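You operate a simulated robot arm through the tools that you are given. There is no shell and no other tool. Be economical: measure what you need, move in short steps, check, and stop when the job is done.

The job below is to be done with a simulated robot arm. You get a single attempt, and the scene is never put back.

JOB
Plug the router into the free socket and start the computer.
Fine: strip off while the plug goes in, then on; wait till the screen says ONLINE.

Only the result counts: the job must be done as asked and must still hold three seconds after the hand-in. Knocking over, shifting, dropping, spilling or breaking anything else fails it.

ROBOT AND FRAMES
A 7-joint arm with a fingered hand on a trunk, on a base that drives. Base frame: it is fixed to the floor where the robot stands at the start and does not move with it; the origin is under the middle of the robot, x ahead of it, y to its left, z up. Readings come in mm, degrees, newtons and seconds.
Its first joint turns from -69.0 to 172.0 degrees. Places, roughly: blue memory stick [1250, -250, 750]; computer [1400, -200, 600]; computer power key [1200, 100, 500]; green memory stick [1250, -250, 750]; memory card [1250, -250, 750]; monitor [500, -600, 1000]; monitor neck [600, -700, 900]; orange memory stick [1250, 0, 750]; phone handset [1250, -250, 750]; phone plug [1500, 0, 750]; purple memory stick [1250, 0, 750]; red jack [1250, -250, 750]; red switch [1000, 0, 700]; volume knob [300, -600, 900]. Payload 5 kg.
The tool frame sits at the grasp point between the pads (the TCP): z along the fingers, y along the line on which they close. The tips reach 32 mm beyond it. The gripper opens to 160 mm. The gripper's body begins 89 mm behind the TCP. The gripper is a hand of 3 fingers: y runs from the thumb to the fingers, the wrist lies at [0, 0, -252] in the tool frame, and closing takes about 1.5 s.
Orientation is that of the tool frame in the base frame, as a unit quaternion [x, y, z, w]. With the fingers straight down and closing along the base's y, the tool's x points along the base's -x, its y along +y and its z along -z.

CONTROLS
- The arm moves only by the tool servo_tool. Its argument "motion" is text: rows parted by semicolons, each of 7 numbers parted by spaces: the finger opening in mm, from 0 to 160, then the shift along the tool's x, y, z in mm, then the turn, a rotation vector about the tool's x, y, z in degrees. In form: jaw x y z ax ay az; .... A call has 1 to 8 rows; each row is the pose to reach, as a shift and turn from the pose commanded when the call began, along the tool's axes at that moment. Each row takes 0.2 s and may step no farther than 50 mm and 8.6 degrees from the row before; otherwise, or with a gripper value out of range, the whole call is refused. A pose out of reach is approached as far as the arm can. The call stops where the force on the tool passes 40 N (or 10 N more than at its start, if that is more) or the arm is blocked; 0.2 s more then pass. Each finger travels about 108 mm/s and halts on what it meets, pressing with about 21 N; the grip force reading is that of the motor and also rises with nothing between the fingers. The clock runs only during rows and for 0.2 s after the last one: add rows that repeat a pose to give the fingers time. It gives the time, the measured TCP pose, the force on the tool (base axes), the opening and the grip force at its end, in the units of the frame above (readings bear some noise), with the torque about the TCP (base axes, N m) and any sound that the robot's microphone picked up.
- Cameras (640 x 400 px; columns grow to the right, rows downward): "scene" is now at [124.4, -53.3, 1442.7]; the picture's right is [-0.58, -0.81, 0.00], its down [-0.43, 0.31, -0.85] and it looks along [0.69, -0.49, -0.53] (base axes); focal length 219 px, centre (320, 200). "wrist" rides on the gripper at [65, -4, -116] in the tool frame; the picture's right is [0.06, 1.00, 0.00], its down [-0.87, 0.05, -0.49] and it looks along [-0.49, 0.03, 0.87] (tool axes); focal length 261 px, centre (320, 200). There is no depth. A picture from a camera that has moved, and an enlarged one, comes with that camera's place and axes in the base frame and with its lens.
- camera(camera): a new picture of that camera. It takes no simulated time.
- lift_body(by): slides the trunk up (or, below 0, down) by that many mm; the arm and the scene camera ride with it, the base frame stays. It gives what a move gives, with no picture.
- roll_base(legs): drives the robot by 1 to 6 legs, each [ahead, left, turn to the left] in mm, mm and degrees, along the robot's own axes; the way and the turn of a leg run together, so that a leg with both is an arc; at most 1500 mm and 180 degrees a leg. The arm and the cameras ride along, it lands a little off, and it stops where it bumps. It gives what a move gives.
- grasp_type(shape): the hand has 3 fingers and takes this shape, open, in about a second: jaw (thumb against the fingers, like two jaws); tri (thumb and two fingers); tip (a fingertip pinch); poke (one finger out to press); point (the index stretched); flat (the hand flat); cup (the hand cupped); fist (a fist). The gripper value then closes the fingers along that shape, each until it touches; the sizes above hold for jaw. It gives what a move gives, with no picture.
- aim_head(pan, tilt): turns the head with the scene camera to pan (to the left, within 86 degrees either way) and tilt (down, from -29 to 69), counted from straight ahead of the robot. It gives what a move gives.
- enlarge(camera, box): a new picture of the part [left, top, right, bottom] of that camera's present view, enlarged. It takes no simulated time.
- close_job(): hands the job in; it is judged then, once.

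Go step by step. Nothing tells you exact positions but the pictures and the camera data: compare them with the known pose of the tool, close in by small moves and look again before you grip or let go. The budget is 120 turns and 98 pictures, counting those below and the enlarged ones. Unless the task says otherwise, let go and move clear before handing in, and close with one line.

The tools are called as name(argument=value, ...) on one line, values as JSON. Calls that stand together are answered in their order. servo_tool: Moves the arm, as the interface text tells. Its arguments: {"type":"object","properties":{"motion":{"type":"string"}},"required":["motion"]} The other tools are called the same way: lift_body (by) slides the trunk up or down; grasp_type (shape) gives the hand a shape; roll_base (legs) drives the base; aim_head (pan, tilt) turns the head that bears the scene camera; camera (camera) takes a picture; enlarge (camera, box) takes an enlarged picture of a part of a camera's view; close_job () hands the job in.

At the start:

```text
t: 0.0
ee_pos: [762.3, 243.6, 972.9]
tool_rot: [-0.001, 1.0, 0.0, 0.0]
contact_force: [-0.5, 0.0, -0.1]
ft_torque: [-0.03, -0.02, 0.0]
opening: 160.1
grasp_force: 0.1
shape: jaw
trunk travel left (down, up): [-600.0, 340.0]
robot x, y, heading: [0.3, 0.2, 0.1]
head pan, tilt: [-35.5, 31.7]
```

scene: 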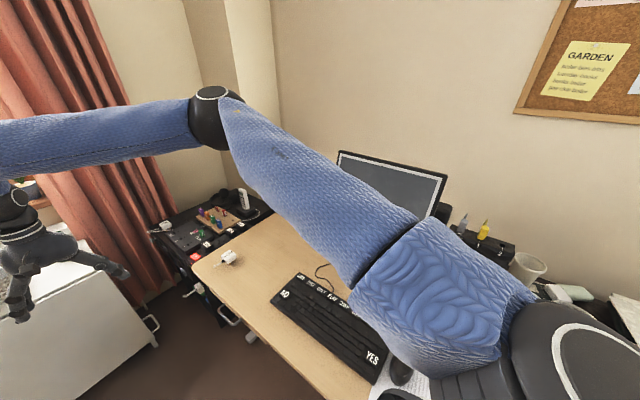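
wrist: 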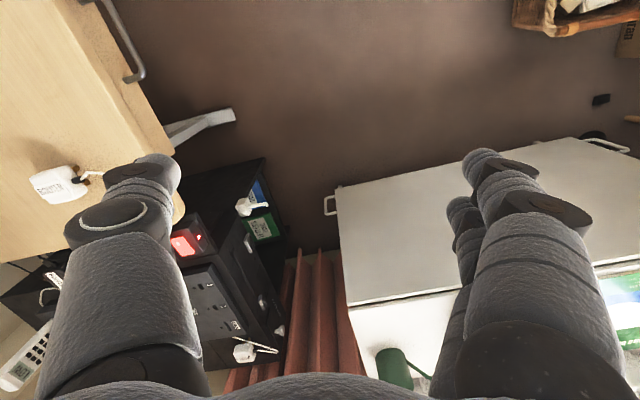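

I see a desk with a keyboard and monitor, a dark computer/strip area beyond the desk's left end, and a white plug labelled ROUTER on the desk. I look closer first.

enlarge(camera="scene", box=[140, 170, 300, 350])

enlarge(camera="wrist", box=[0, 130, 320, 400])

```text
2.22 times, centred on (220, 260) of scene
camera zoom: at [124.4, -53.3, 1442.7], right [-0.58, -0.81, 0.0], down [-0.43, 0.31, -0.85], along [0.69, -0.49, -0.53], focal length 487 px, centre (542, 67)
```

zoom: 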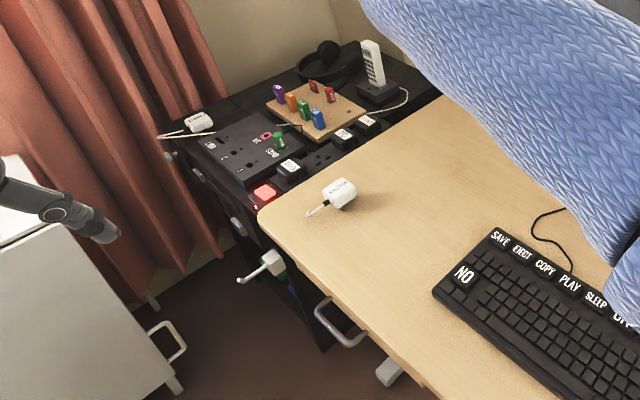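

```text
1.48 times, centred on (160, 265) of wrist
camera zoom: at [697.1, 238.6, 1088.3], right [-0.06, 1.0, 0.0], down [0.87, 0.05, 0.49], along [0.49, 0.03, -0.87], focal length 386 px, centre (557, 104)
```

zoom: 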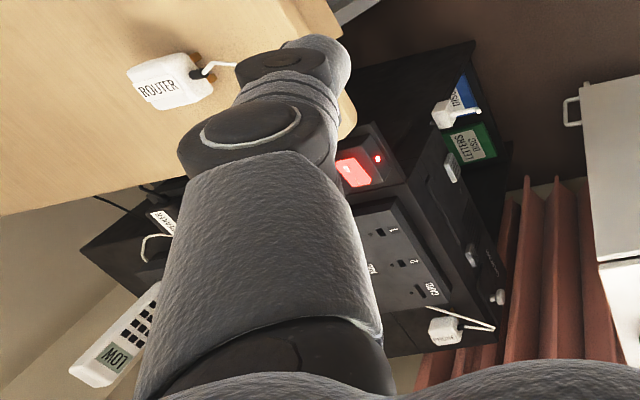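

The router plug is about (882,-122,752) and the red switch about (1040,-5,688). I move the hand over there, high up, for a better look.

servo_tool(motion="160 -15 -35 -10 0 0 0;160 -30 -70 -20 0 0 0;160 -45 -105 -30 0 0 0;160 -60 -140 -40 0 0 0;160 -75 -175 -50 0 0 0;160 -90 -210 -60 0 0 0;160 -105 -245 -60 0 0 0;160 -120 -260 -60 0 0 0")

camera(camera="wrist")

camera(camera="scene")

```text
t: 1.8
ee_pos: [885.5, -17.9, 1033.7]
tool_rot: [-0.001, 1.0, 0.001, 0.001]
contact_force: [-0.6, 0.2, 0.1]
ft_torque: [0.0, -0.01, 0.0]
opening: 160.0
grasp_force: 0.0
shape: jaw
trunk travel left (down, up): [-600.0, 340.0]
robot x, y, heading: [-1.2, -0.0, -0.1]
head pan, tilt: [-35.5, 31.7]
```

```text
93 pictures are left
camera wrist: at [819.5, -21.9, 1149.4], right [-0.06, 1.0, 0.0], down [0.87, 0.06, 0.49], along [0.49, 0.03, -0.87], focal length 261 px, centre (320, 200)
```

wrist: 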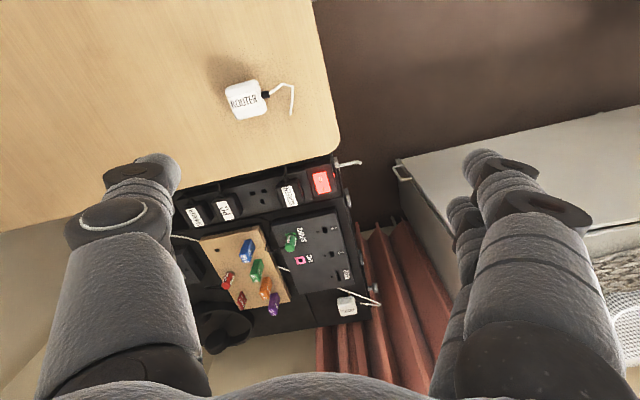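

```text
92 pictures are left
camera scene: at [124.6, -53.3, 1442.7], right [-0.58, -0.81, 0.0], down [-0.43, 0.31, -0.85], along [0.69, -0.49, -0.53], focal length 219 px, centre (320, 200)
```

scene: 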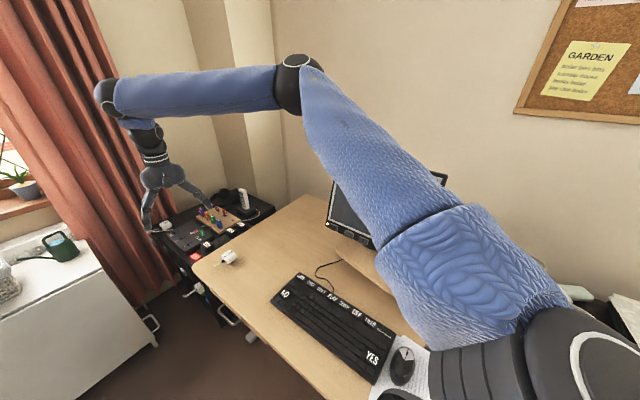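

enlarge(camera="wrist", box=[160, 140, 400, 330])

enlarge(camera="wrist", box=[200, 60, 320, 135])

```text
2.11 times, centred on (280, 235) of wrist
camera zoom: at [819.5, -21.9, 1149.4], right [-0.06, 1.0, 0.0], down [0.87, 0.06, 0.49], along [0.49, 0.03, -0.87], focal length 549 px, centre (404, 126)
```

zoom: 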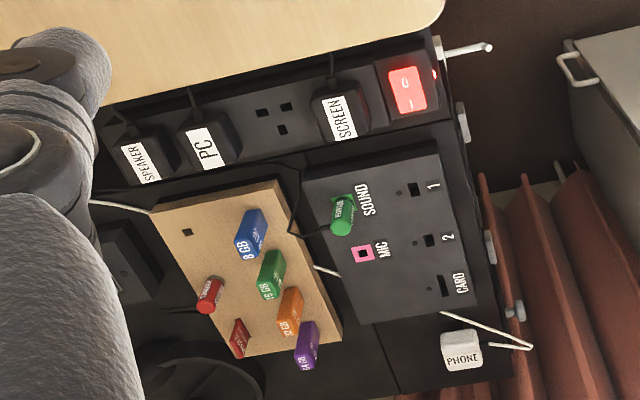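

```text
5.33 times, centred on (260, 98) of wrist
camera zoom: at [819.5, -21.9, 1149.4], right [-0.06, 1.0, 0.0], down [0.87, 0.06, 0.49], along [0.49, 0.03, -0.87], focal length 1390 px, centre (640, 747)
```

zoom: 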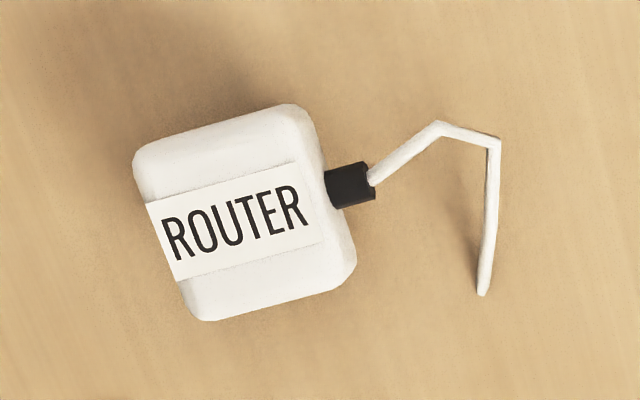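

enlarge(camera="scene", box=[205, 235, 255, 275])

enlarge(camera="scene", box=[140, 180, 280, 330])

enlarge(camera="wrist", box=[220, 160, 360, 230])

```text
10.00 times, centred on (230, 255) of scene
camera zoom: at [124.6, -53.3, 1442.7], right [-0.58, -0.81, 0.0], down [-0.43, 0.31, -0.85], along [0.69, -0.49, -0.53], focal length 2193 px, centre (1220, -350)
```

zoom: 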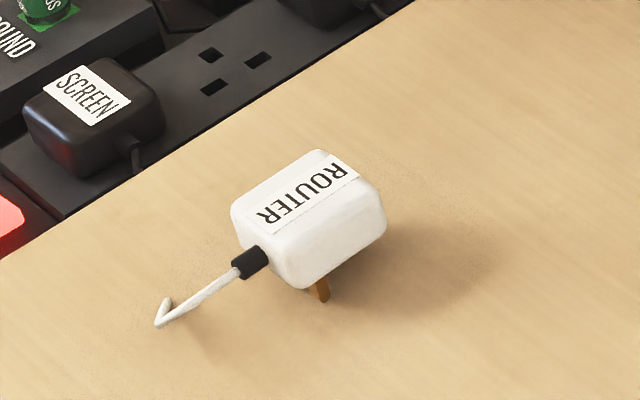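

```text
2.67 times, centred on (210, 255) of scene
camera zoom: at [124.6, -53.3, 1442.7], right [-0.58, -0.81, 0.0], down [-0.43, 0.31, -0.85], along [0.69, -0.49, -0.53], focal length 585 px, centre (613, 53)
```

zoom: 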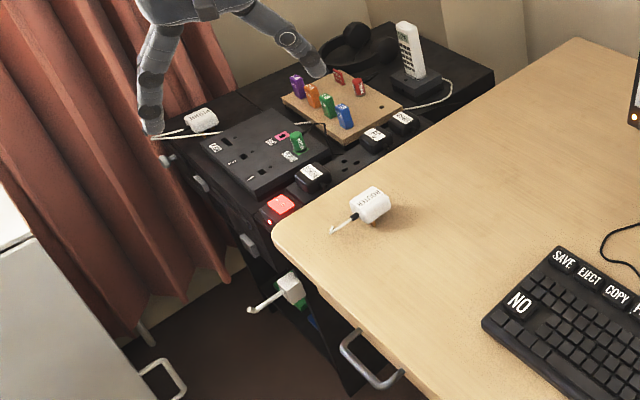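

```text
4.57 times, centred on (290, 195) of wrist
camera zoom: at [819.5, -21.9, 1149.4], right [-0.06, 1.0, 0.0], down [0.87, 0.06, 0.49], along [0.49, 0.03, -0.87], focal length 1192 px, centre (457, 223)
```

zoom: 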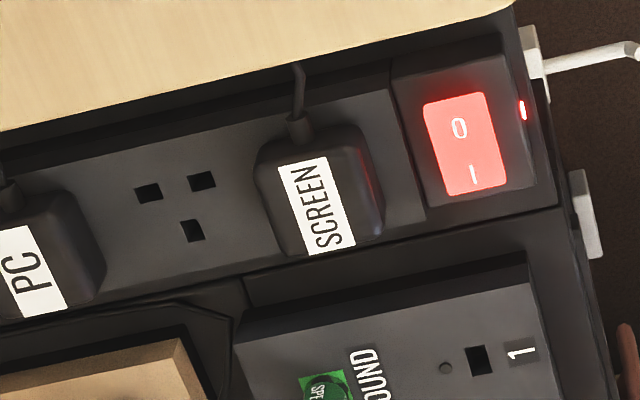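

The router plug stands on its pins at about (886,-125), with its cord toward bearing 108°. The free socket, about (1078,-128,686), needs the cord toward about 198°. That is out of reach from here, so I pull the hand in and drive ahead and left.

servo_tool(motion="160 45 10 0 0 0 0;160 90 20 0 0 0 0;160 135 30 0 0 0 0;160 180 40 0 0 0 0;160 225 50 0 0 0 0;160 250 60 0 0 0 0")

roll_base(legs=[[0, 200, 0], [350, 0, 0]])

aim_head(pan=-20, tilt=42)

camera(camera="scene")

camera(camera="wrist")

```text
t: 3.2
ee_pos: [631.2, 44.1, 1028.7]
tool_rot: [0.0, 1.0, 0.0, 0.0]
contact_force: [-0.3, 1.2, 0.0]
ft_torque: [-0.02, 0.0, -0.01]
opening: 159.8
grasp_force: 0.1
shape: jaw
trunk travel left (down, up): [-600.0, 340.0]
robot x, y, heading: [1.3, 1.2, -0.1]
head pan, tilt: [-35.5, 31.7]
```

```text
t: 6.7
ee_pos: [980.4, 244.1, 1028.4]
tool_rot: [-0.002, 1.0, -0.001, -0.002]
contact_force: [0.2, -0.6, 0.3]
ft_torque: [0.0, 0.03, 0.0]
opening: 160.0
grasp_force: 0.1
shape: jaw
trunk travel left (down, up): [-600.0, 340.0]
robot x, y, heading: [351.5, 200.1, 0.1]
head pan, tilt: [-35.5, 31.7]
```

```text
t: 7.4
ee_pos: [980.7, 244.1, 1029.0]
tool_rot: [-0.002, 1.0, 0.0, 0.0]
contact_force: [-1.0, -1.0, -0.2]
ft_torque: [0.0, -0.03, -0.03]
opening: 159.7
grasp_force: 0.0
shape: jaw
trunk travel left (down, up): [-600.0, 340.0]
robot x, y, heading: [348.1, 195.3, 0.0]
head pan, tilt: [-20.0, 42.0]
```

```text
86 pictures are left
camera scene: at [478.7, 170.0, 1427.2], right [-0.34, -0.94, 0.0], down [-0.63, 0.23, -0.74], along [0.7, -0.25, -0.67], focal length 219 px, centre (320, 200)
```

scene: 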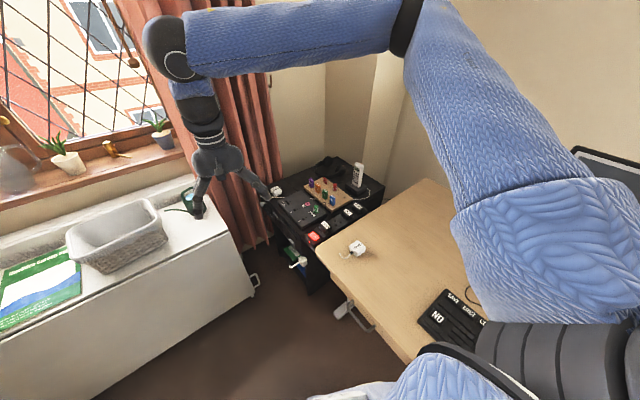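

```text
85 pictures are left
camera wrist: at [914.8, 239.8, 1144.7], right [-0.07, 1.0, 0.0], down [0.87, 0.06, 0.49], along [0.49, 0.03, -0.87], focal length 261 px, centre (320, 200)
```

wrist: 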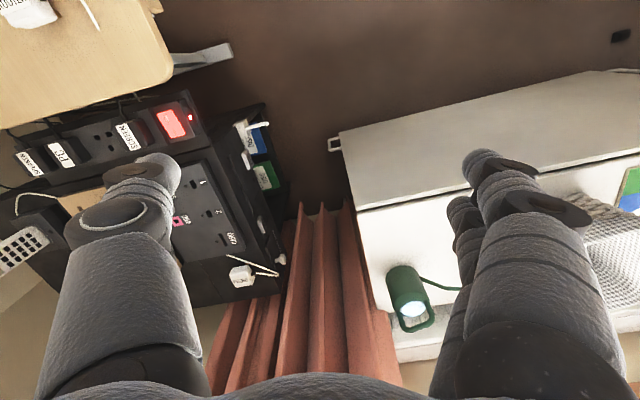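

enlarge(camera="scene", box=[260, 170, 380, 290])

enlarge(camera="wrist", box=[140, 80, 320, 300])

```text
3.33 times, centred on (320, 230) of scene
camera zoom: at [478.7, 170.0, 1427.2], right [-0.34, -0.94, 0.0], down [-0.63, 0.23, -0.74], along [0.7, -0.25, -0.67], focal length 731 px, centre (320, 100)
```

zoom: 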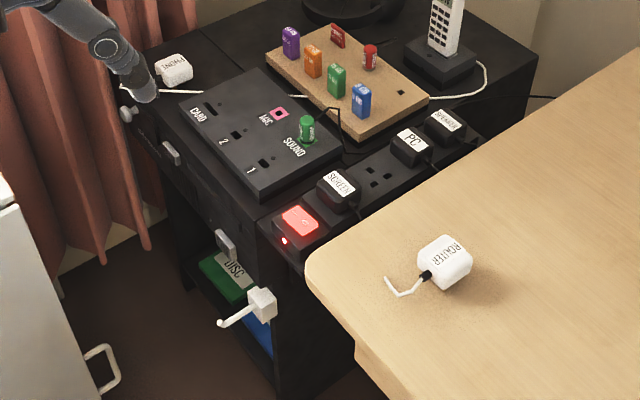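

```text
1.82 times, centred on (230, 190) of wrist
camera zoom: at [914.8, 239.8, 1144.7], right [-0.07, 1.0, 0.0], down [0.87, 0.06, 0.49], along [0.49, 0.03, -0.87], focal length 474 px, centre (484, 218)
```

zoom: 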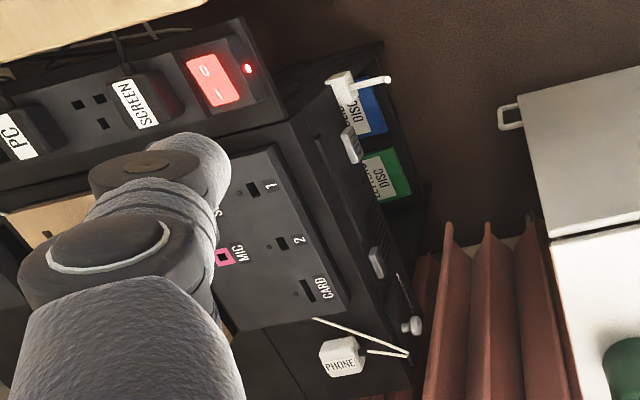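

I need to see the computer's front face, which faces left. I lower the trunk somewhat and look.

lift_body(by=-230)

aim_head(pan=-12, tilt=35)

enlarge(camera="scene", box=[230, 120, 410, 300])

camera(camera="wrist")

```text
t: 9.8
ee_pos: [981.0, 244.7, 797.6]
tool_rot: [-0.001, 1.0, 0.0, -0.001]
contact_force: [0.5, -0.1, 0.1]
ft_torque: [-0.02, 0.01, 0.01]
opening: 159.7
grasp_force: 0.0
shape: jaw
trunk travel left (down, up): [-370.0, 570.0]
robot x, y, heading: [350.7, 199.8, 0.5]
head pan, tilt: [-20.0, 42.0]
```

```text
t: 10.5
ee_pos: [979.6, 245.3, 798.9]
tool_rot: [-0.002, 1.0, 0.0, -0.001]
contact_force: [-0.1, -0.5, 0.0]
ft_torque: [0.01, -0.02, 0.0]
opening: 159.8
grasp_force: 0.1
shape: jaw
trunk travel left (down, up): [-370.0, 570.0]
robot x, y, heading: [350.7, 198.0, -0.0]
head pan, tilt: [-12.0, 35.0]
```

```text
2.22 times, centred on (320, 210) of scene
camera zoom: at [486.1, 180.3, 1207.6], right [-0.21, -0.98, 0.0], down [-0.56, 0.12, -0.82], along [0.8, -0.17, -0.57], focal length 487 px, centre (320, 178)
```

zoom: 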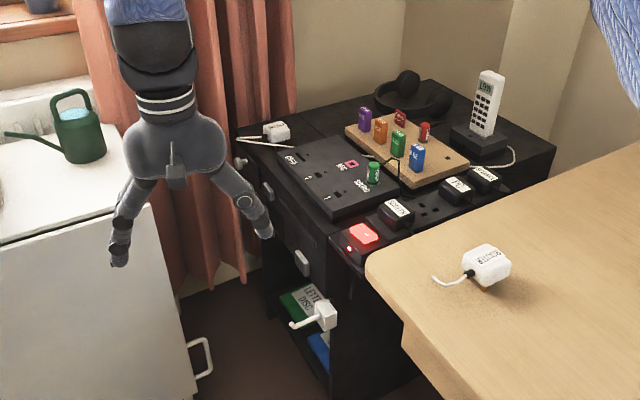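

```text
81 pictures are left
camera wrist: at [914.7, 239.8, 914.7], right [-0.07, 1.0, 0.0], down [0.87, 0.06, 0.49], along [0.49, 0.03, -0.87], focal length 261 px, centre (320, 200)
```

wrist: 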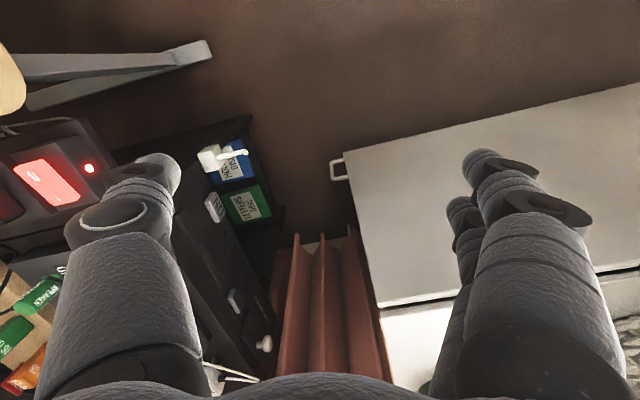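

enlarge(camera="scene", box=[275, 180, 350, 290])

enlarge(camera="wrist", box=[150, 120, 300, 400])

```text
3.64 times, centred on (312, 235) of scene
camera zoom: at [486.1, 180.3, 1207.6], right [-0.21, -0.98, 0.0], down [-0.56, 0.12, -0.82], along [0.8, -0.17, -0.57], focal length 797 px, centre (347, 73)
```

zoom: 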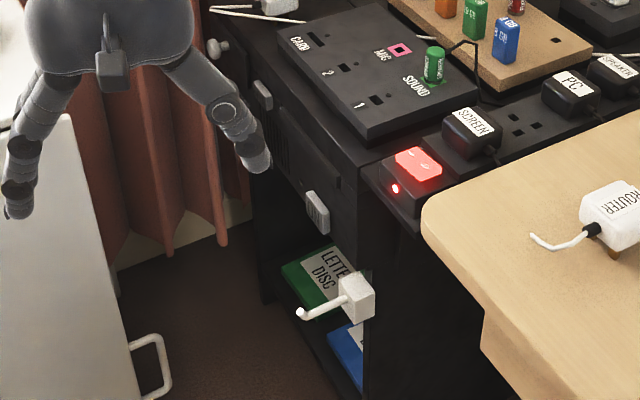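

```text
1.43 times, centred on (225, 260) of wrist
camera zoom: at [914.7, 239.8, 914.7], right [-0.07, 1.0, 0.0], down [0.87, 0.06, 0.49], along [0.49, 0.03, -0.87], focal length 372 px, centre (456, 114)
```

zoom: 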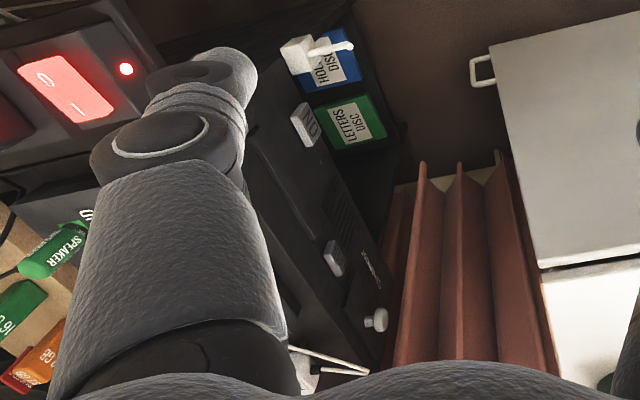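

The large light-grey key on the front near the binders may be the power key; I'll check that later. First I switch off the strip: trunk back up and hand in poke shape.

lift_body(by=200)

grasp_type(shape="poke")

servo_tool(motion="160 5 -40 0 0 0 0;160 10 -80 0 0 0 0;160 15 -120 0 0 0 0;160 20 -160 0 0 0 0;160 20 -190 0 0 0 0;160 20 -200 0 0 0 0")

camera(camera="wrist")

enlarge(camera="scene", box=[200, 120, 440, 320])

```text
t: 12.7
ee_pos: [978.8, 244.0, 999.4]
tool_rot: [-0.002, 1.0, 0.0, 0.0]
contact_force: [0.4, 0.0, 0.4]
ft_torque: [-0.05, 0.03, -0.01]
opening: 159.9
grasp_force: 0.1
shape: jaw
trunk travel left (down, up): [-570.0, 370.0]
robot x, y, heading: [346.8, 200.8, 0.2]
head pan, tilt: [-12.0, 35.0]
```

```text
t: 13.6
ee_pos: [978.5, 244.8, 999.5]
tool_rot: [-0.002, 1.0, 0.0, 0.0]
contact_force: [-0.7, 0.6, -0.3]
ft_torque: [0.02, 0.02, 0.01]
opening: 0.1
grasp_force: 0.0
shape: poke
trunk travel left (down, up): [-570.0, 370.0]
robot x, y, heading: [347.4, 199.3, 0.2]
head pan, tilt: [-12.0, 35.0]
```

```text
t: 15.0
ee_pos: [959.8, 43.3, 998.9]
tool_rot: [-0.001, 1.0, -0.001, -0.001]
contact_force: [-0.6, 1.2, -0.2]
ft_torque: [-0.03, 0.0, -0.01]
opening: 0.3
grasp_force: 0.0
shape: poke
trunk travel left (down, up): [-570.0, 370.0]
robot x, y, heading: [349.4, 200.1, 0.2]
head pan, tilt: [-12.0, 35.0]
```

```text
78 pictures are left
camera wrist: at [894.5, 38.7, 1114.6], right [-0.07, 1.0, 0.0], down [0.87, 0.06, 0.49], along [0.49, 0.03, -0.87], focal length 261 px, centre (320, 200)
```

wrist: 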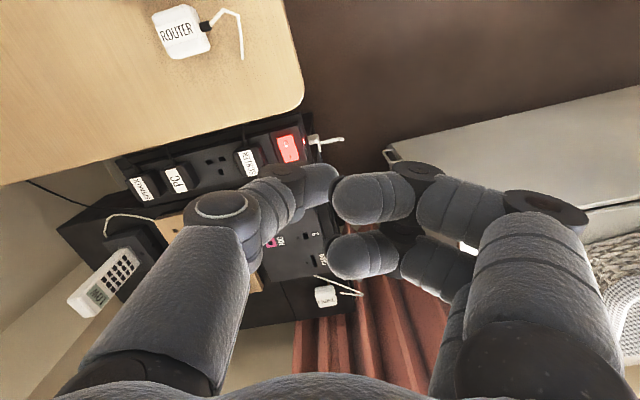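

```text
2.00 times, centred on (320, 220) of scene
camera zoom: at [486.2, 180.5, 1407.6], right [-0.2, -0.98, 0.0], down [-0.56, 0.12, -0.82], along [0.8, -0.17, -0.57], focal length 438 px, centre (320, 160)
```

zoom: 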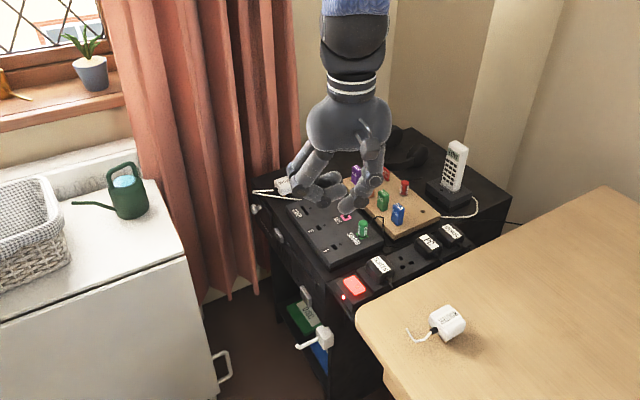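

grasp_type(shape="point")

camera(camera="wrist")

enlarge(camera="scene", box=[260, 120, 440, 270])

```text
t: 15.9
ee_pos: [959.6, 43.7, 998.6]
tool_rot: [-0.002, 1.0, 0.0, 0.0]
contact_force: [0.2, 1.1, -0.1]
ft_torque: [0.0, 0.01, -0.02]
opening: 0.1
grasp_force: 0.1
shape: point
trunk travel left (down, up): [-570.0, 370.0]
robot x, y, heading: [348.3, 201.2, 0.1]
head pan, tilt: [-12.0, 35.0]
```

```text
76 pictures are left
camera wrist: at [894.5, 38.5, 1114.6], right [-0.07, 1.0, 0.0], down [0.87, 0.06, 0.49], along [0.49, 0.03, -0.87], focal length 261 px, centre (320, 200)
```

wrist: 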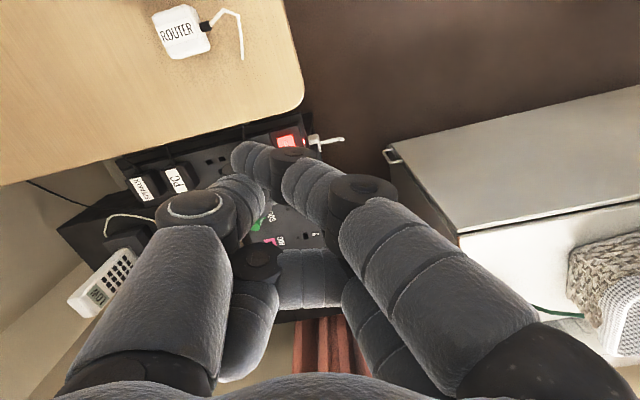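

```text
2.67 times, centred on (350, 195) of scene
camera zoom: at [486.1, 180.2, 1407.6], right [-0.2, -0.98, 0.0], down [-0.56, 0.12, -0.82], along [0.8, -0.17, -0.57], focal length 585 px, centre (240, 213)
```

zoom: 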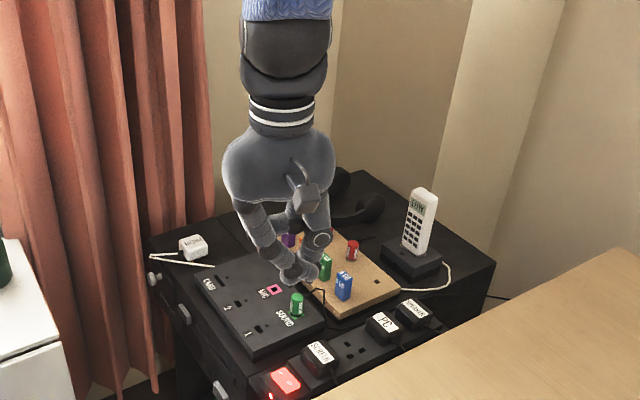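

grasp_type(shape="poke")

enlarge(camera="scene", box=[300, 140, 380, 240])

enlarge(camera="wrist", box=[200, 100, 460, 300])

```text
t: 16.8
ee_pos: [959.5, 44.4, 998.4]
tool_rot: [-0.002, 1.0, -0.001, 0.0]
contact_force: [0.3, 0.1, 0.1]
ft_torque: [0.03, 0.01, -0.02]
opening: 0.0
grasp_force: 0.2
shape: poke
trunk travel left (down, up): [-570.0, 370.0]
robot x, y, heading: [352.0, 201.4, 0.3]
head pan, tilt: [-12.0, 35.0]
```

```text
4.00 times, centred on (340, 190) of scene
camera zoom: at [486.1, 180.2, 1407.6], right [-0.2, -0.98, 0.0], down [-0.56, 0.12, -0.82], along [0.8, -0.17, -0.57], focal length 877 px, centre (240, 240)
```

zoom: 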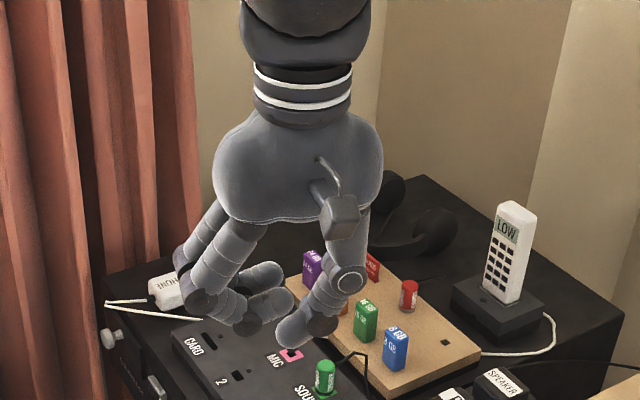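

```text
2.00 times, centred on (330, 200) of wrist
camera zoom: at [894.5, 38.6, 1114.6], right [-0.07, 1.0, 0.0], down [0.87, 0.06, 0.49], along [0.49, 0.03, -0.87], focal length 521 px, centre (300, 200)
```

zoom: 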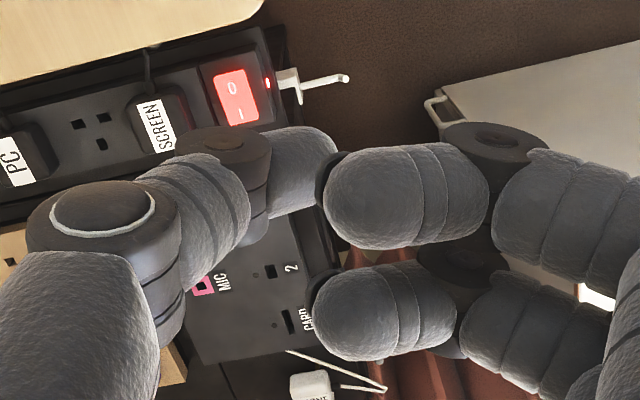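

Poke puts the thumb straight out about 35 mm beyond the TCP. I take the "0" end to be at about (1031,-10) and turn the hand about 105° while moving above it, so the thumb stays clear of the SCREEN plug.

servo_tool(motion="0 -10 -6 0 0 0 -8.5;0 -20 -12 0 0 0 -17;0 -30 -18 0 0 0 -25.5;0 -40 -24 0 0 0 -34;0 -50 -32 0 0 0 -42.5;0 -60 -40 0 0 0 -51;0 -66 -48 0 0 0 -59.5;0 -70 -54 0 0 0 -68")

servo_tool(motion="0 0 0 25 0 0 -8;0 0 0 50 0 0 -16;0 0 0 75 0 0 -24;0 0 0 100 0 0 -32;0 0 0 120 0 0 -40;0 0 0 140 0 0 -40")

camera(camera="wrist")

enlarge(camera="scene", box=[280, 170, 440, 290])

```text
t: 18.6
ee_pos: [1030.4, -10.0, 999.0]
tool_rot: [-0.562, 0.827, 0.001, 0.0]
contact_force: [-0.9, -0.2, 1.0]
ft_torque: [-0.02, -0.01, -0.01]
opening: 0.0
grasp_force: 21.1
shape: jaw
trunk travel left (down, up): [-570.0, 370.0]
robot x, y, heading: [346.1, 199.3, 0.3]
head pan, tilt: [-12.0, 35.0]
```

```text
t: 20.0
ee_pos: [1031.6, -7.6, 860.1]
tool_rot: [0.811, -0.586, 0.001, 0.0]
contact_force: [-0.7, -0.1, 0.1]
ft_torque: [0.01, 0.0, 0.02]
opening: 0.0
grasp_force: 21.3
shape: jaw
trunk travel left (down, up): [-570.0, 370.0]
robot x, y, heading: [349.2, 199.7, 0.2]
head pan, tilt: [-12.0, 35.0]
```

```text
72 pictures are left
camera wrist: at [1055.6, -68.3, 975.5], right [-0.93, -0.37, 0.0], down [-0.32, 0.81, 0.49], along [-0.18, 0.46, -0.87], focal length 261 px, centre (320, 200)
```

wrist: 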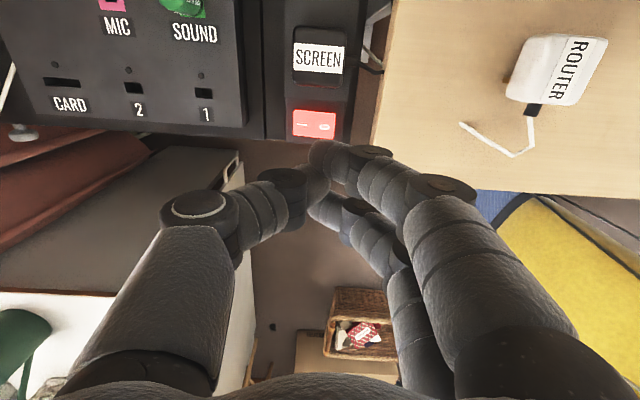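

```text
3.33 times, centred on (360, 230) of scene
camera zoom: at [486.7, 179.9, 1407.6], right [-0.2, -0.98, 0.0], down [-0.56, 0.12, -0.82], along [0.8, -0.17, -0.57], focal length 731 px, centre (187, 100)
```

zoom: 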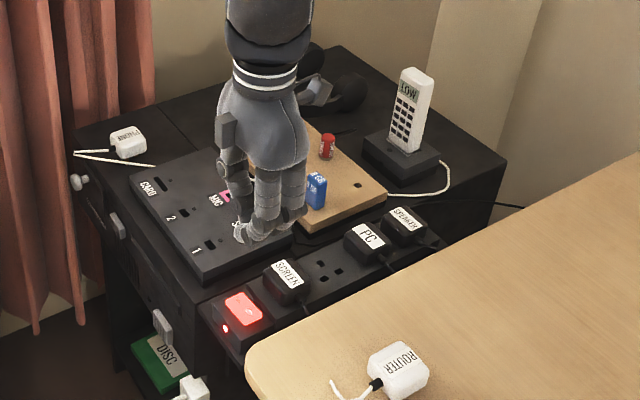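

The opening change put the hand back to jaw, so I reselect poke and keep the value at 160. The "0" mark is refined to about (1028,-8,703); I go down in steps.

grasp_type(shape="poke")

servo_tool(motion="160 0 3 20 0 0 0;160 0 6 40 0 0 0;160 0 6 60 0 0 0;160 0 6 80 0 0 0;160 0 6 90 0 0 0")

camera(camera="wrist")

enlarge(camera="scene", box=[300, 190, 400, 270])

```text
t: 20.9
ee_pos: [1030.0, -5.9, 860.2]
tool_rot: [0.81, -0.586, 0.001, 0.0]
contact_force: [-0.2, -0.8, 0.6]
ft_torque: [-0.01, -0.01, 0.02]
opening: 0.3
grasp_force: 0.1
shape: poke
trunk travel left (down, up): [-570.0, 370.0]
robot x, y, heading: [350.9, 197.5, 0.3]
head pan, tilt: [-12.0, 35.0]
```

```text
t: 22.1
ee_pos: [1025.5, -11.6, 768.8]
tool_rot: [0.81, -0.586, 0.0, 0.001]
contact_force: [1.4, -0.3, -0.8]
ft_torque: [0.02, 0.01, 0.0]
opening: 0.1
grasp_force: 0.1
shape: poke
trunk travel left (down, up): [-570.0, 370.0]
robot x, y, heading: [344.7, 201.1, 0.3]
head pan, tilt: [-12.0, 35.0]
```

```text
70 pictures are left
camera wrist: at [1050.5, -72.4, 884.6], right [-0.93, -0.37, 0.0], down [-0.32, 0.81, 0.49], along [-0.18, 0.46, -0.87], focal length 261 px, centre (320, 200)
```

wrist: 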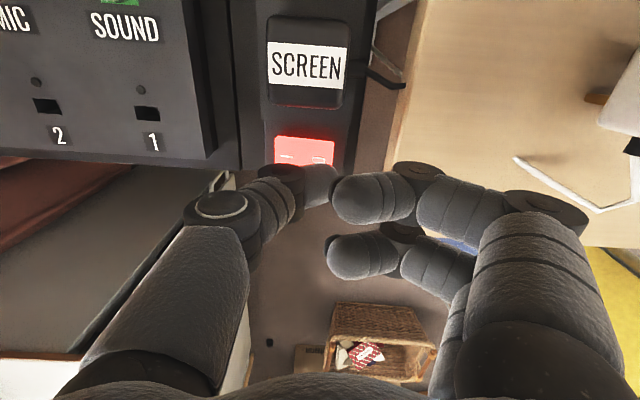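

```text
5.00 times, centred on (350, 230) of scene
camera zoom: at [486.2, 180.2, 1407.7], right [-0.2, -0.98, 0.0], down [-0.56, 0.12, -0.82], along [0.8, -0.17, -0.57], focal length 1096 px, centre (170, 50)
```

zoom: 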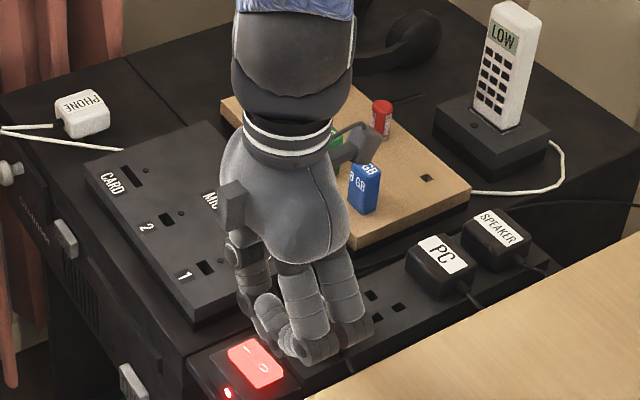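

servo_tool(motion="160 -2 -1 12 0 0 0;160 -2 -1 20 0 0 0;160 -2 -1 26 0 0 0;160 -2 -1 30 0 0 0;160 -2 -1 34 0 0 0;160 -2 -1 37 0 0 0;160 -2 -1 40 0 0 0")

enlarge(camera="wrist", box=[240, 100, 400, 220])

```text
t: 23.7
ee_pos: [1024.5, -8.8, 732.1]
tool_rot: [0.81, -0.586, 0.001, 0.0]
contact_force: [1.5, -2.2, 9.6]
ft_torque: [-0.12, 0.0, 0.0]
opening: 0.0
grasp_force: 0.1
shape: poke
trunk travel left (down, up): [-570.0, 370.0]
robot x, y, heading: [349.7, 199.6, 0.3]
head pan, tilt: [-12.0, 35.0]
```

```text
3.33 times, centred on (320, 160) of wrist
camera zoom: at [1048.9, -70.0, 846.9], right [-0.93, -0.37, 0.0], down [-0.32, 0.81, 0.49], along [-0.18, 0.46, -0.87], focal length 869 px, centre (320, 333)
```

zoom: 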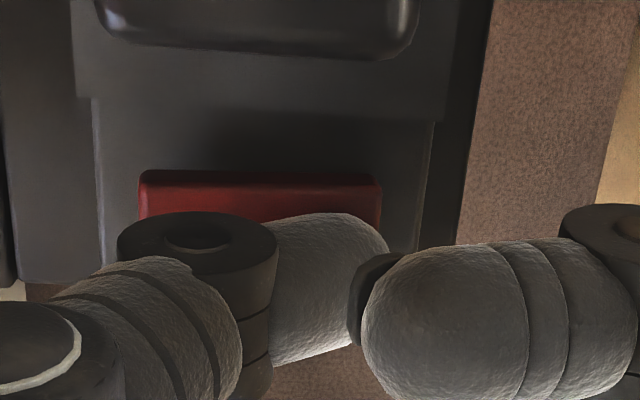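

The strip is off (lamp dark). I lift, open to jaw, then move over the router plug turning back 90°.

servo_tool(motion="160 0 0 -40 0 0 0;160 0 0 -80 0 0 0;160 0 0 -120 0 0 0;160 0 0 -150 0 0 0")

grasp_type(shape="jaw")

servo_tool(motion="160 8 21 0 0 0 8;160 16 42 0 0 0 16;160 24 63 0 0 0 24;160 32 84 0 0 0 32;160 40 105 0 0 0 40;160 48 126 0 0 0 48;160 58 147 0 0 0 56;160 67 168 0 0 0 64")

servo_tool(motion="160 0 0 0 0 0 8;160 0 0 0 0 0 16;160 0 0 0 0 0 24;160 0 0 0 0 0 26;160 0 0 0 0 0 26")

camera(camera="wrist")

camera(camera="scene")

```text
t: 24.7
ee_pos: [1026.3, -9.3, 882.4]
tool_rot: [0.81, -0.586, 0.0, 0.0]
contact_force: [0.0, 1.1, -0.1]
ft_torque: [-0.01, 0.01, -0.01]
opening: 0.1
grasp_force: 0.0
shape: poke
trunk travel left (down, up): [-570.0, 370.0]
robot x, y, heading: [348.6, 200.3, 0.2]
head pan, tilt: [-12.0, 35.0]
```

```text
t: 25.6
ee_pos: [1025.8, -9.7, 879.5]
tool_rot: [0.81, -0.586, 0.0, 0.0]
contact_force: [0.1, 0.6, -0.1]
ft_torque: [-0.04, 0.0, 0.01]
opening: 159.7
grasp_force: 0.1
shape: jaw
trunk travel left (down, up): [-570.0, 370.0]
robot x, y, heading: [347.3, 200.1, -0.0]
head pan, tilt: [-12.0, 35.0]
```

```text
t: 27.4
ee_pos: [884.4, -123.0, 881.6]
tool_rot: [-0.375, 0.927, 0.001, 0.0]
contact_force: [-0.5, 0.3, 0.2]
ft_torque: [0.01, -0.03, -0.01]
opening: 159.9
grasp_force: 0.1
shape: jaw
trunk travel left (down, up): [-570.0, 370.0]
robot x, y, heading: [345.5, 200.5, -0.1]
head pan, tilt: [-12.0, 35.0]
```

```text
t: 28.6
ee_pos: [884.5, -123.7, 880.1]
tool_rot: [-0.157, 0.988, 0.0, 0.0]
contact_force: [0.0, 0.9, 0.6]
ft_torque: [0.01, 0.02, -0.03]
opening: 159.8
grasp_force: 0.0
shape: jaw
trunk travel left (down, up): [-570.0, 370.0]
robot x, y, heading: [351.3, 200.6, 0.3]
head pan, tilt: [-12.0, 35.0]
```

```text
67 pictures are left
camera wrist: at [824.5, -148.7, 995.4], right [-0.37, 0.93, 0.0], down [0.81, 0.32, 0.49], along [0.46, 0.18, -0.87], focal length 261 px, centre (320, 200)
```

wrist: 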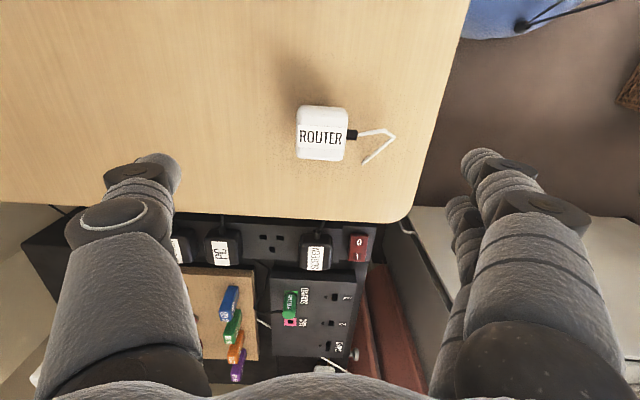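

```text
66 pictures are left
camera scene: at [486.0, 180.1, 1407.6], right [-0.2, -0.98, 0.0], down [-0.56, 0.12, -0.82], along [0.8, -0.17, -0.57], focal length 219 px, centre (320, 200)
```

scene: 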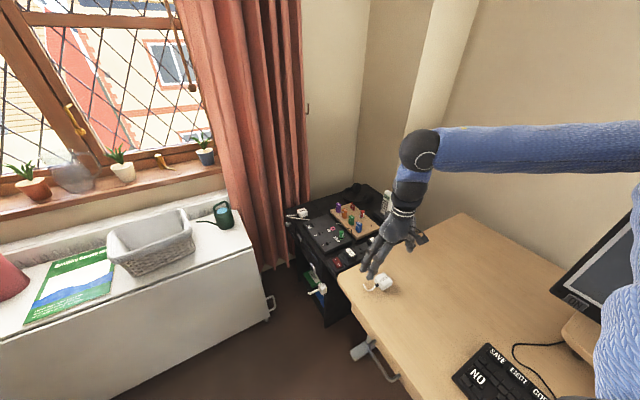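

servo_tool(motion="140 -2 0 15 0 0 0;120 -4 0 30 0 0 0;100 -4 0 45 0 0 0;90 -4 0 60 0 0 0;90 -4 0 60 0 0 0;90 -4 0 60 0 0 0")

camera(camera="wrist")

enlarge(camera="scene", box=[330, 200, 450, 310])

```text
t: 30.0
ee_pos: [888.1, -115.7, 834.0]
tool_rot: [-0.158, 0.987, -0.008, 0.006]
contact_force: [0.4, -0.4, -0.3]
ft_torque: [-0.01, 0.03, 0.01]
opening: 90.9
grasp_force: 0.0
shape: jaw
trunk travel left (down, up): [-570.0, 370.0]
robot x, y, heading: [344.4, 200.4, 0.2]
head pan, tilt: [-12.0, 35.0]
```

```text
65 pictures are left
camera wrist: at [825.4, -138.5, 948.3], right [-0.37, 0.93, -0.02], down [0.8, 0.33, 0.5], along [0.47, 0.17, -0.87], focal length 261 px, centre (320, 200)
```

wrist: 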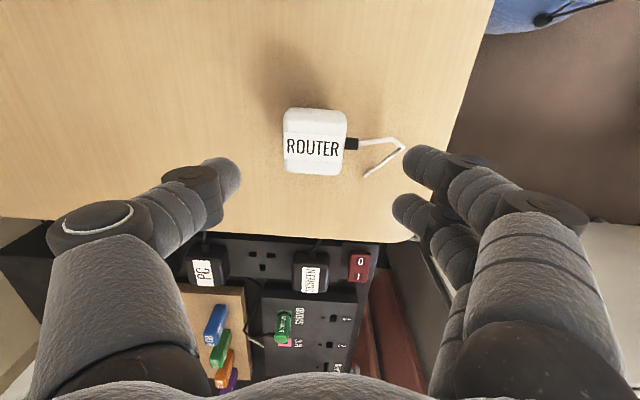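

```text
3.64 times, centred on (390, 255) of scene
camera zoom: at [475.9, 199.4, 1411.6], right [-0.2, -0.98, 0.01], down [-0.56, 0.11, -0.82], along [0.81, -0.18, -0.57], focal length 797 px, centre (66, 0)
```

zoom: 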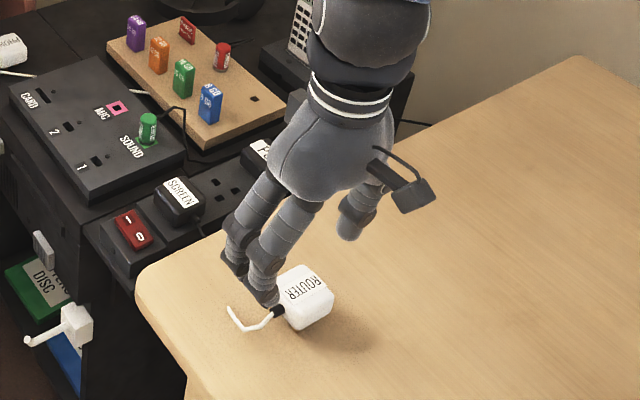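

The robot seems to have leaned slightly (head camera shifted, z short by 14 mm): maybe the elbow touches something. I look before going on.

camera(camera="scene")

aim_head(pan=-60, tilt=45)

camera(camera="scene")

```text
63 pictures are left
camera scene: at [475.9, 199.4, 1411.6], right [-0.2, -0.98, 0.01], down [-0.56, 0.11, -0.82], along [0.81, -0.18, -0.57], focal length 219 px, centre (320, 200)
```

scene: 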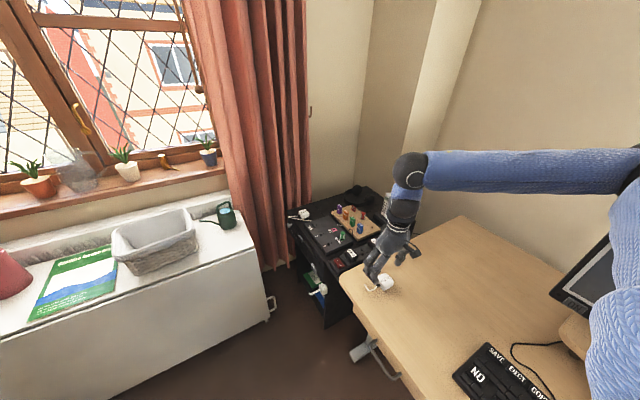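

```text
t: 31.2
ee_pos: [886.8, -115.6, 833.4]
tool_rot: [-0.158, 0.987, -0.007, 0.005]
contact_force: [-0.6, 0.5, 0.4]
ft_torque: [-0.02, 0.0, -0.02]
opening: 90.3
grasp_force: 0.0
shape: jaw
trunk travel left (down, up): [-570.0, 370.0]
robot x, y, heading: [348.5, 198.5, 0.3]
head pan, tilt: [-60.0, 45.0]
```

```text
62 pictures are left
camera scene: at [431.2, 147.3, 1397.3], right [-0.86, -0.5, 0.0], down [-0.35, 0.6, -0.72], along [0.36, -0.62, -0.7], focal length 219 px, centre (320, 200)
```

scene: 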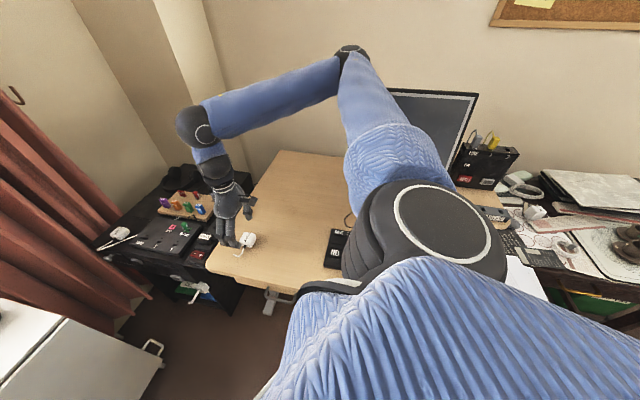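

The arm (upper arm by the monitor, probably) is pressing on something and tilting the robot. I back off straight up and check.

servo_tool(motion="90 2 0 -20 0 0 0;90 4 0 -40 0 0 0;90 4 0 -60 0 0 0;90 4 0 -80 0 0 0")

camera(camera="scene")

```text
t: 32.2
ee_pos: [884.3, -124.2, 899.3]
tool_rot: [-0.159, 0.987, 0.0, 0.0]
contact_force: [-0.4, 0.2, 0.7]
ft_torque: [-0.06, -0.02, -0.01]
opening: 90.5
grasp_force: 0.1
shape: jaw
trunk travel left (down, up): [-570.0, 370.0]
robot x, y, heading: [350.4, 198.3, -0.1]
head pan, tilt: [-60.0, 45.0]
```

```text
61 pictures are left
camera scene: at [439.9, 129.0, 1392.6], right [-0.86, -0.5, 0.0], down [-0.36, 0.61, -0.71], along [0.36, -0.61, -0.71], focal length 219 px, centre (320, 200)
```

scene: 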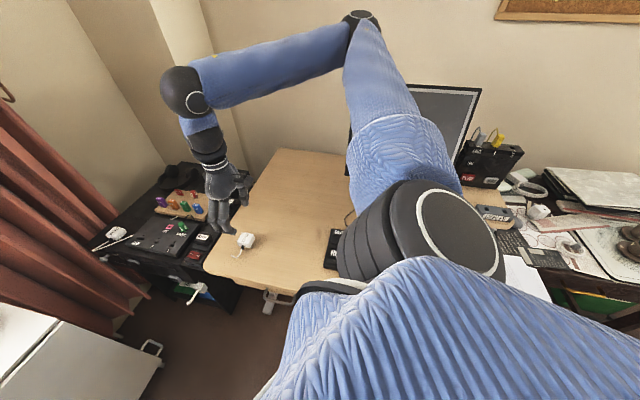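

Lifted, the robot stands straight again. I check against the earlier view that the monitor hasn't moved.

aim_head(pan=-12, tilt=35)

camera(camera="scene")

```text
t: 33.3
ee_pos: [884.2, -126.1, 898.6]
tool_rot: [-0.158, 0.987, 0.001, 0.001]
contact_force: [-0.2, 0.6, 0.4]
ft_torque: [-0.02, 0.0, -0.01]
opening: 90.2
grasp_force: 0.0
shape: jaw
trunk travel left (down, up): [-570.0, 370.0]
robot x, y, heading: [345.9, 199.4, 0.3]
head pan, tilt: [-12.0, 35.0]
```

```text
60 pictures are left
camera scene: at [486.0, 180.1, 1407.6], right [-0.21, -0.98, 0.0], down [-0.56, 0.12, -0.82], along [0.8, -0.17, -0.57], focal length 219 px, centre (320, 200)
```

scene: 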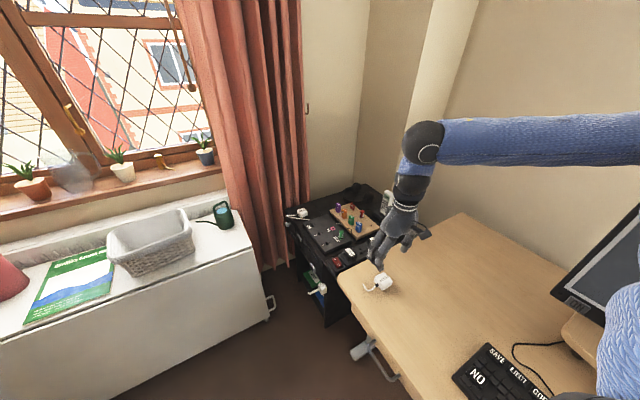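

The monitor appears unmoved. I raise the trunk so the elbow stays above the monitor, then come down again checking for lean.

lift_body(by=250)

servo_tool(motion="90 0 0 40 0 0 0;90 0 0 80 0 0 0;90 0 0 120 0 0 0;90 0 0 160 0 0 0;90 0 0 200 0 0 0;90 0 0 250 0 0 0;90 0 0 280 0 0 0")

aim_head(pan=-60, tilt=50)

camera(camera="scene")

```text
t: 35.9
ee_pos: [884.5, -126.5, 1148.9]
tool_rot: [-0.158, 0.987, 0.001, 0.001]
contact_force: [0.5, 0.8, 0.8]
ft_torque: [0.03, 0.0, 0.0]
opening: 90.6
grasp_force: 0.1
shape: jaw
trunk travel left (down, up): [-820.0, 120.0]
robot x, y, heading: [351.9, 199.9, 0.4]
head pan, tilt: [-12.0, 35.0]
```

```text
t: 37.5
ee_pos: [882.1, -125.3, 868.2]
tool_rot: [-0.158, 0.987, 0.0, 0.0]
contact_force: [0.9, 0.5, -0.5]
ft_torque: [-0.03, -0.05, 0.0]
opening: 90.2
grasp_force: 0.0
shape: jaw
trunk travel left (down, up): [-820.0, 120.0]
robot x, y, heading: [346.1, 201.3, 0.2]
head pan, tilt: [-12.0, 35.0]
```

```text
t: 38.7
ee_pos: [881.6, -126.1, 870.2]
tool_rot: [-0.158, 0.988, 0.0, 0.0]
contact_force: [-0.3, -0.4, 0.4]
ft_torque: [0.02, -0.02, -0.02]
opening: 90.5
grasp_force: 0.0
shape: jaw
trunk travel left (down, up): [-820.0, 120.0]
robot x, y, heading: [346.1, 199.4, 0.1]
head pan, tilt: [-60.0, 50.0]
```

```text
59 pictures are left
camera scene: at [438.7, 131.6, 1635.9], right [-0.86, -0.5, 0.0], down [-0.39, 0.66, -0.64], along [0.32, -0.56, -0.77], focal length 219 px, centre (320, 200)
```

scene: 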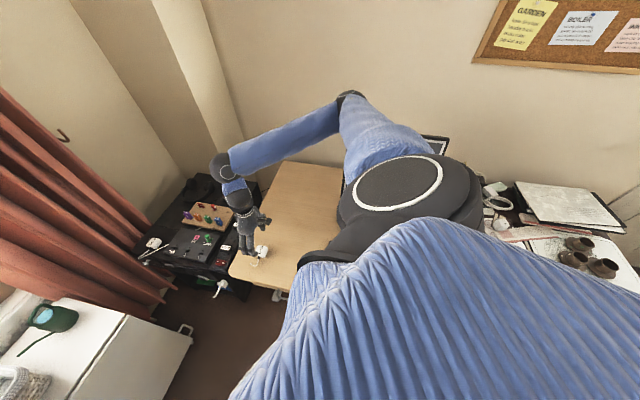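

No lean now and the elbow is well above the monitor. I go lower and look at the fingers against the plug.

servo_tool(motion="90 0 2 12 0 0 0;90 0 2 25 0 0 0;90 0 2 37 0 0 0;90 0 2 45 0 0 0;90 0 2 45 0 0 0")

camera(camera="wrist")

aim_head(pan=-25, tilt=55)

camera(camera="scene")

```text
t: 39.9
ee_pos: [882.6, -123.2, 823.7]
tool_rot: [-0.159, 0.987, 0.001, 0.0]
contact_force: [-0.5, -0.1, -0.3]
ft_torque: [0.03, 0.03, -0.01]
opening: 90.4
grasp_force: 0.1
shape: jaw
trunk travel left (down, up): [-820.0, 120.0]
robot x, y, heading: [347.6, 200.2, 0.1]
head pan, tilt: [-60.0, 50.0]
```

```text
58 pictures are left
camera wrist: at [822.1, -147.8, 938.9], right [-0.37, 0.93, 0.0], down [0.81, 0.32, 0.49], along [0.46, 0.18, -0.87], focal length 261 px, centre (320, 200)
```

wrist: 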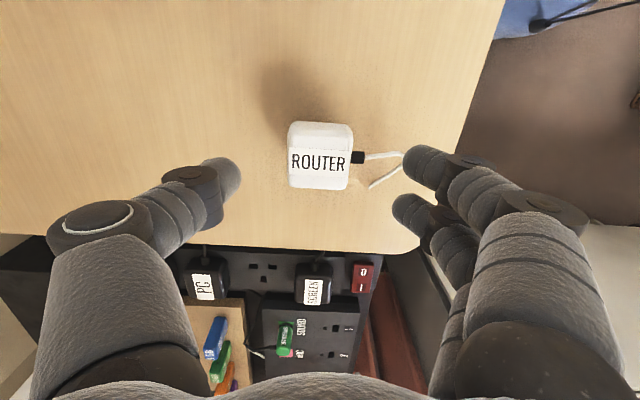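

```text
t: 40.9
ee_pos: [882.6, -121.8, 823.2]
tool_rot: [-0.158, 0.987, 0.0, 0.0]
contact_force: [0.0, 0.5, -0.5]
ft_torque: [0.0, -0.01, 0.04]
opening: 90.4
grasp_force: 0.1
shape: jaw
trunk travel left (down, up): [-820.0, 120.0]
robot x, y, heading: [345.8, 197.6, 0.1]
head pan, tilt: [-25.0, 55.0]
```

```text
57 pictures are left
camera scene: at [465.3, 167.8, 1629.4], right [-0.42, -0.91, 0.0], down [-0.74, 0.34, -0.57], along [0.52, -0.24, -0.82], focal length 219 px, centre (320, 200)
```

scene: 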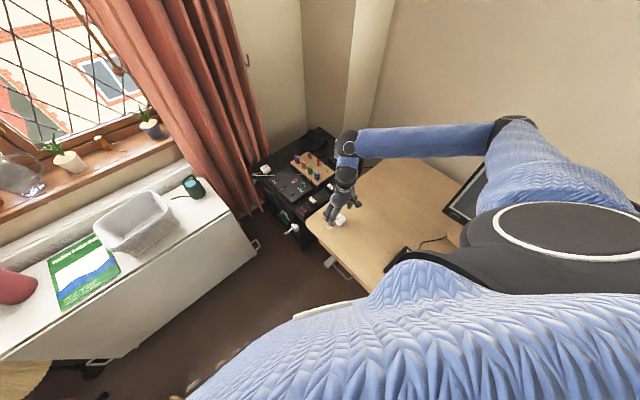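

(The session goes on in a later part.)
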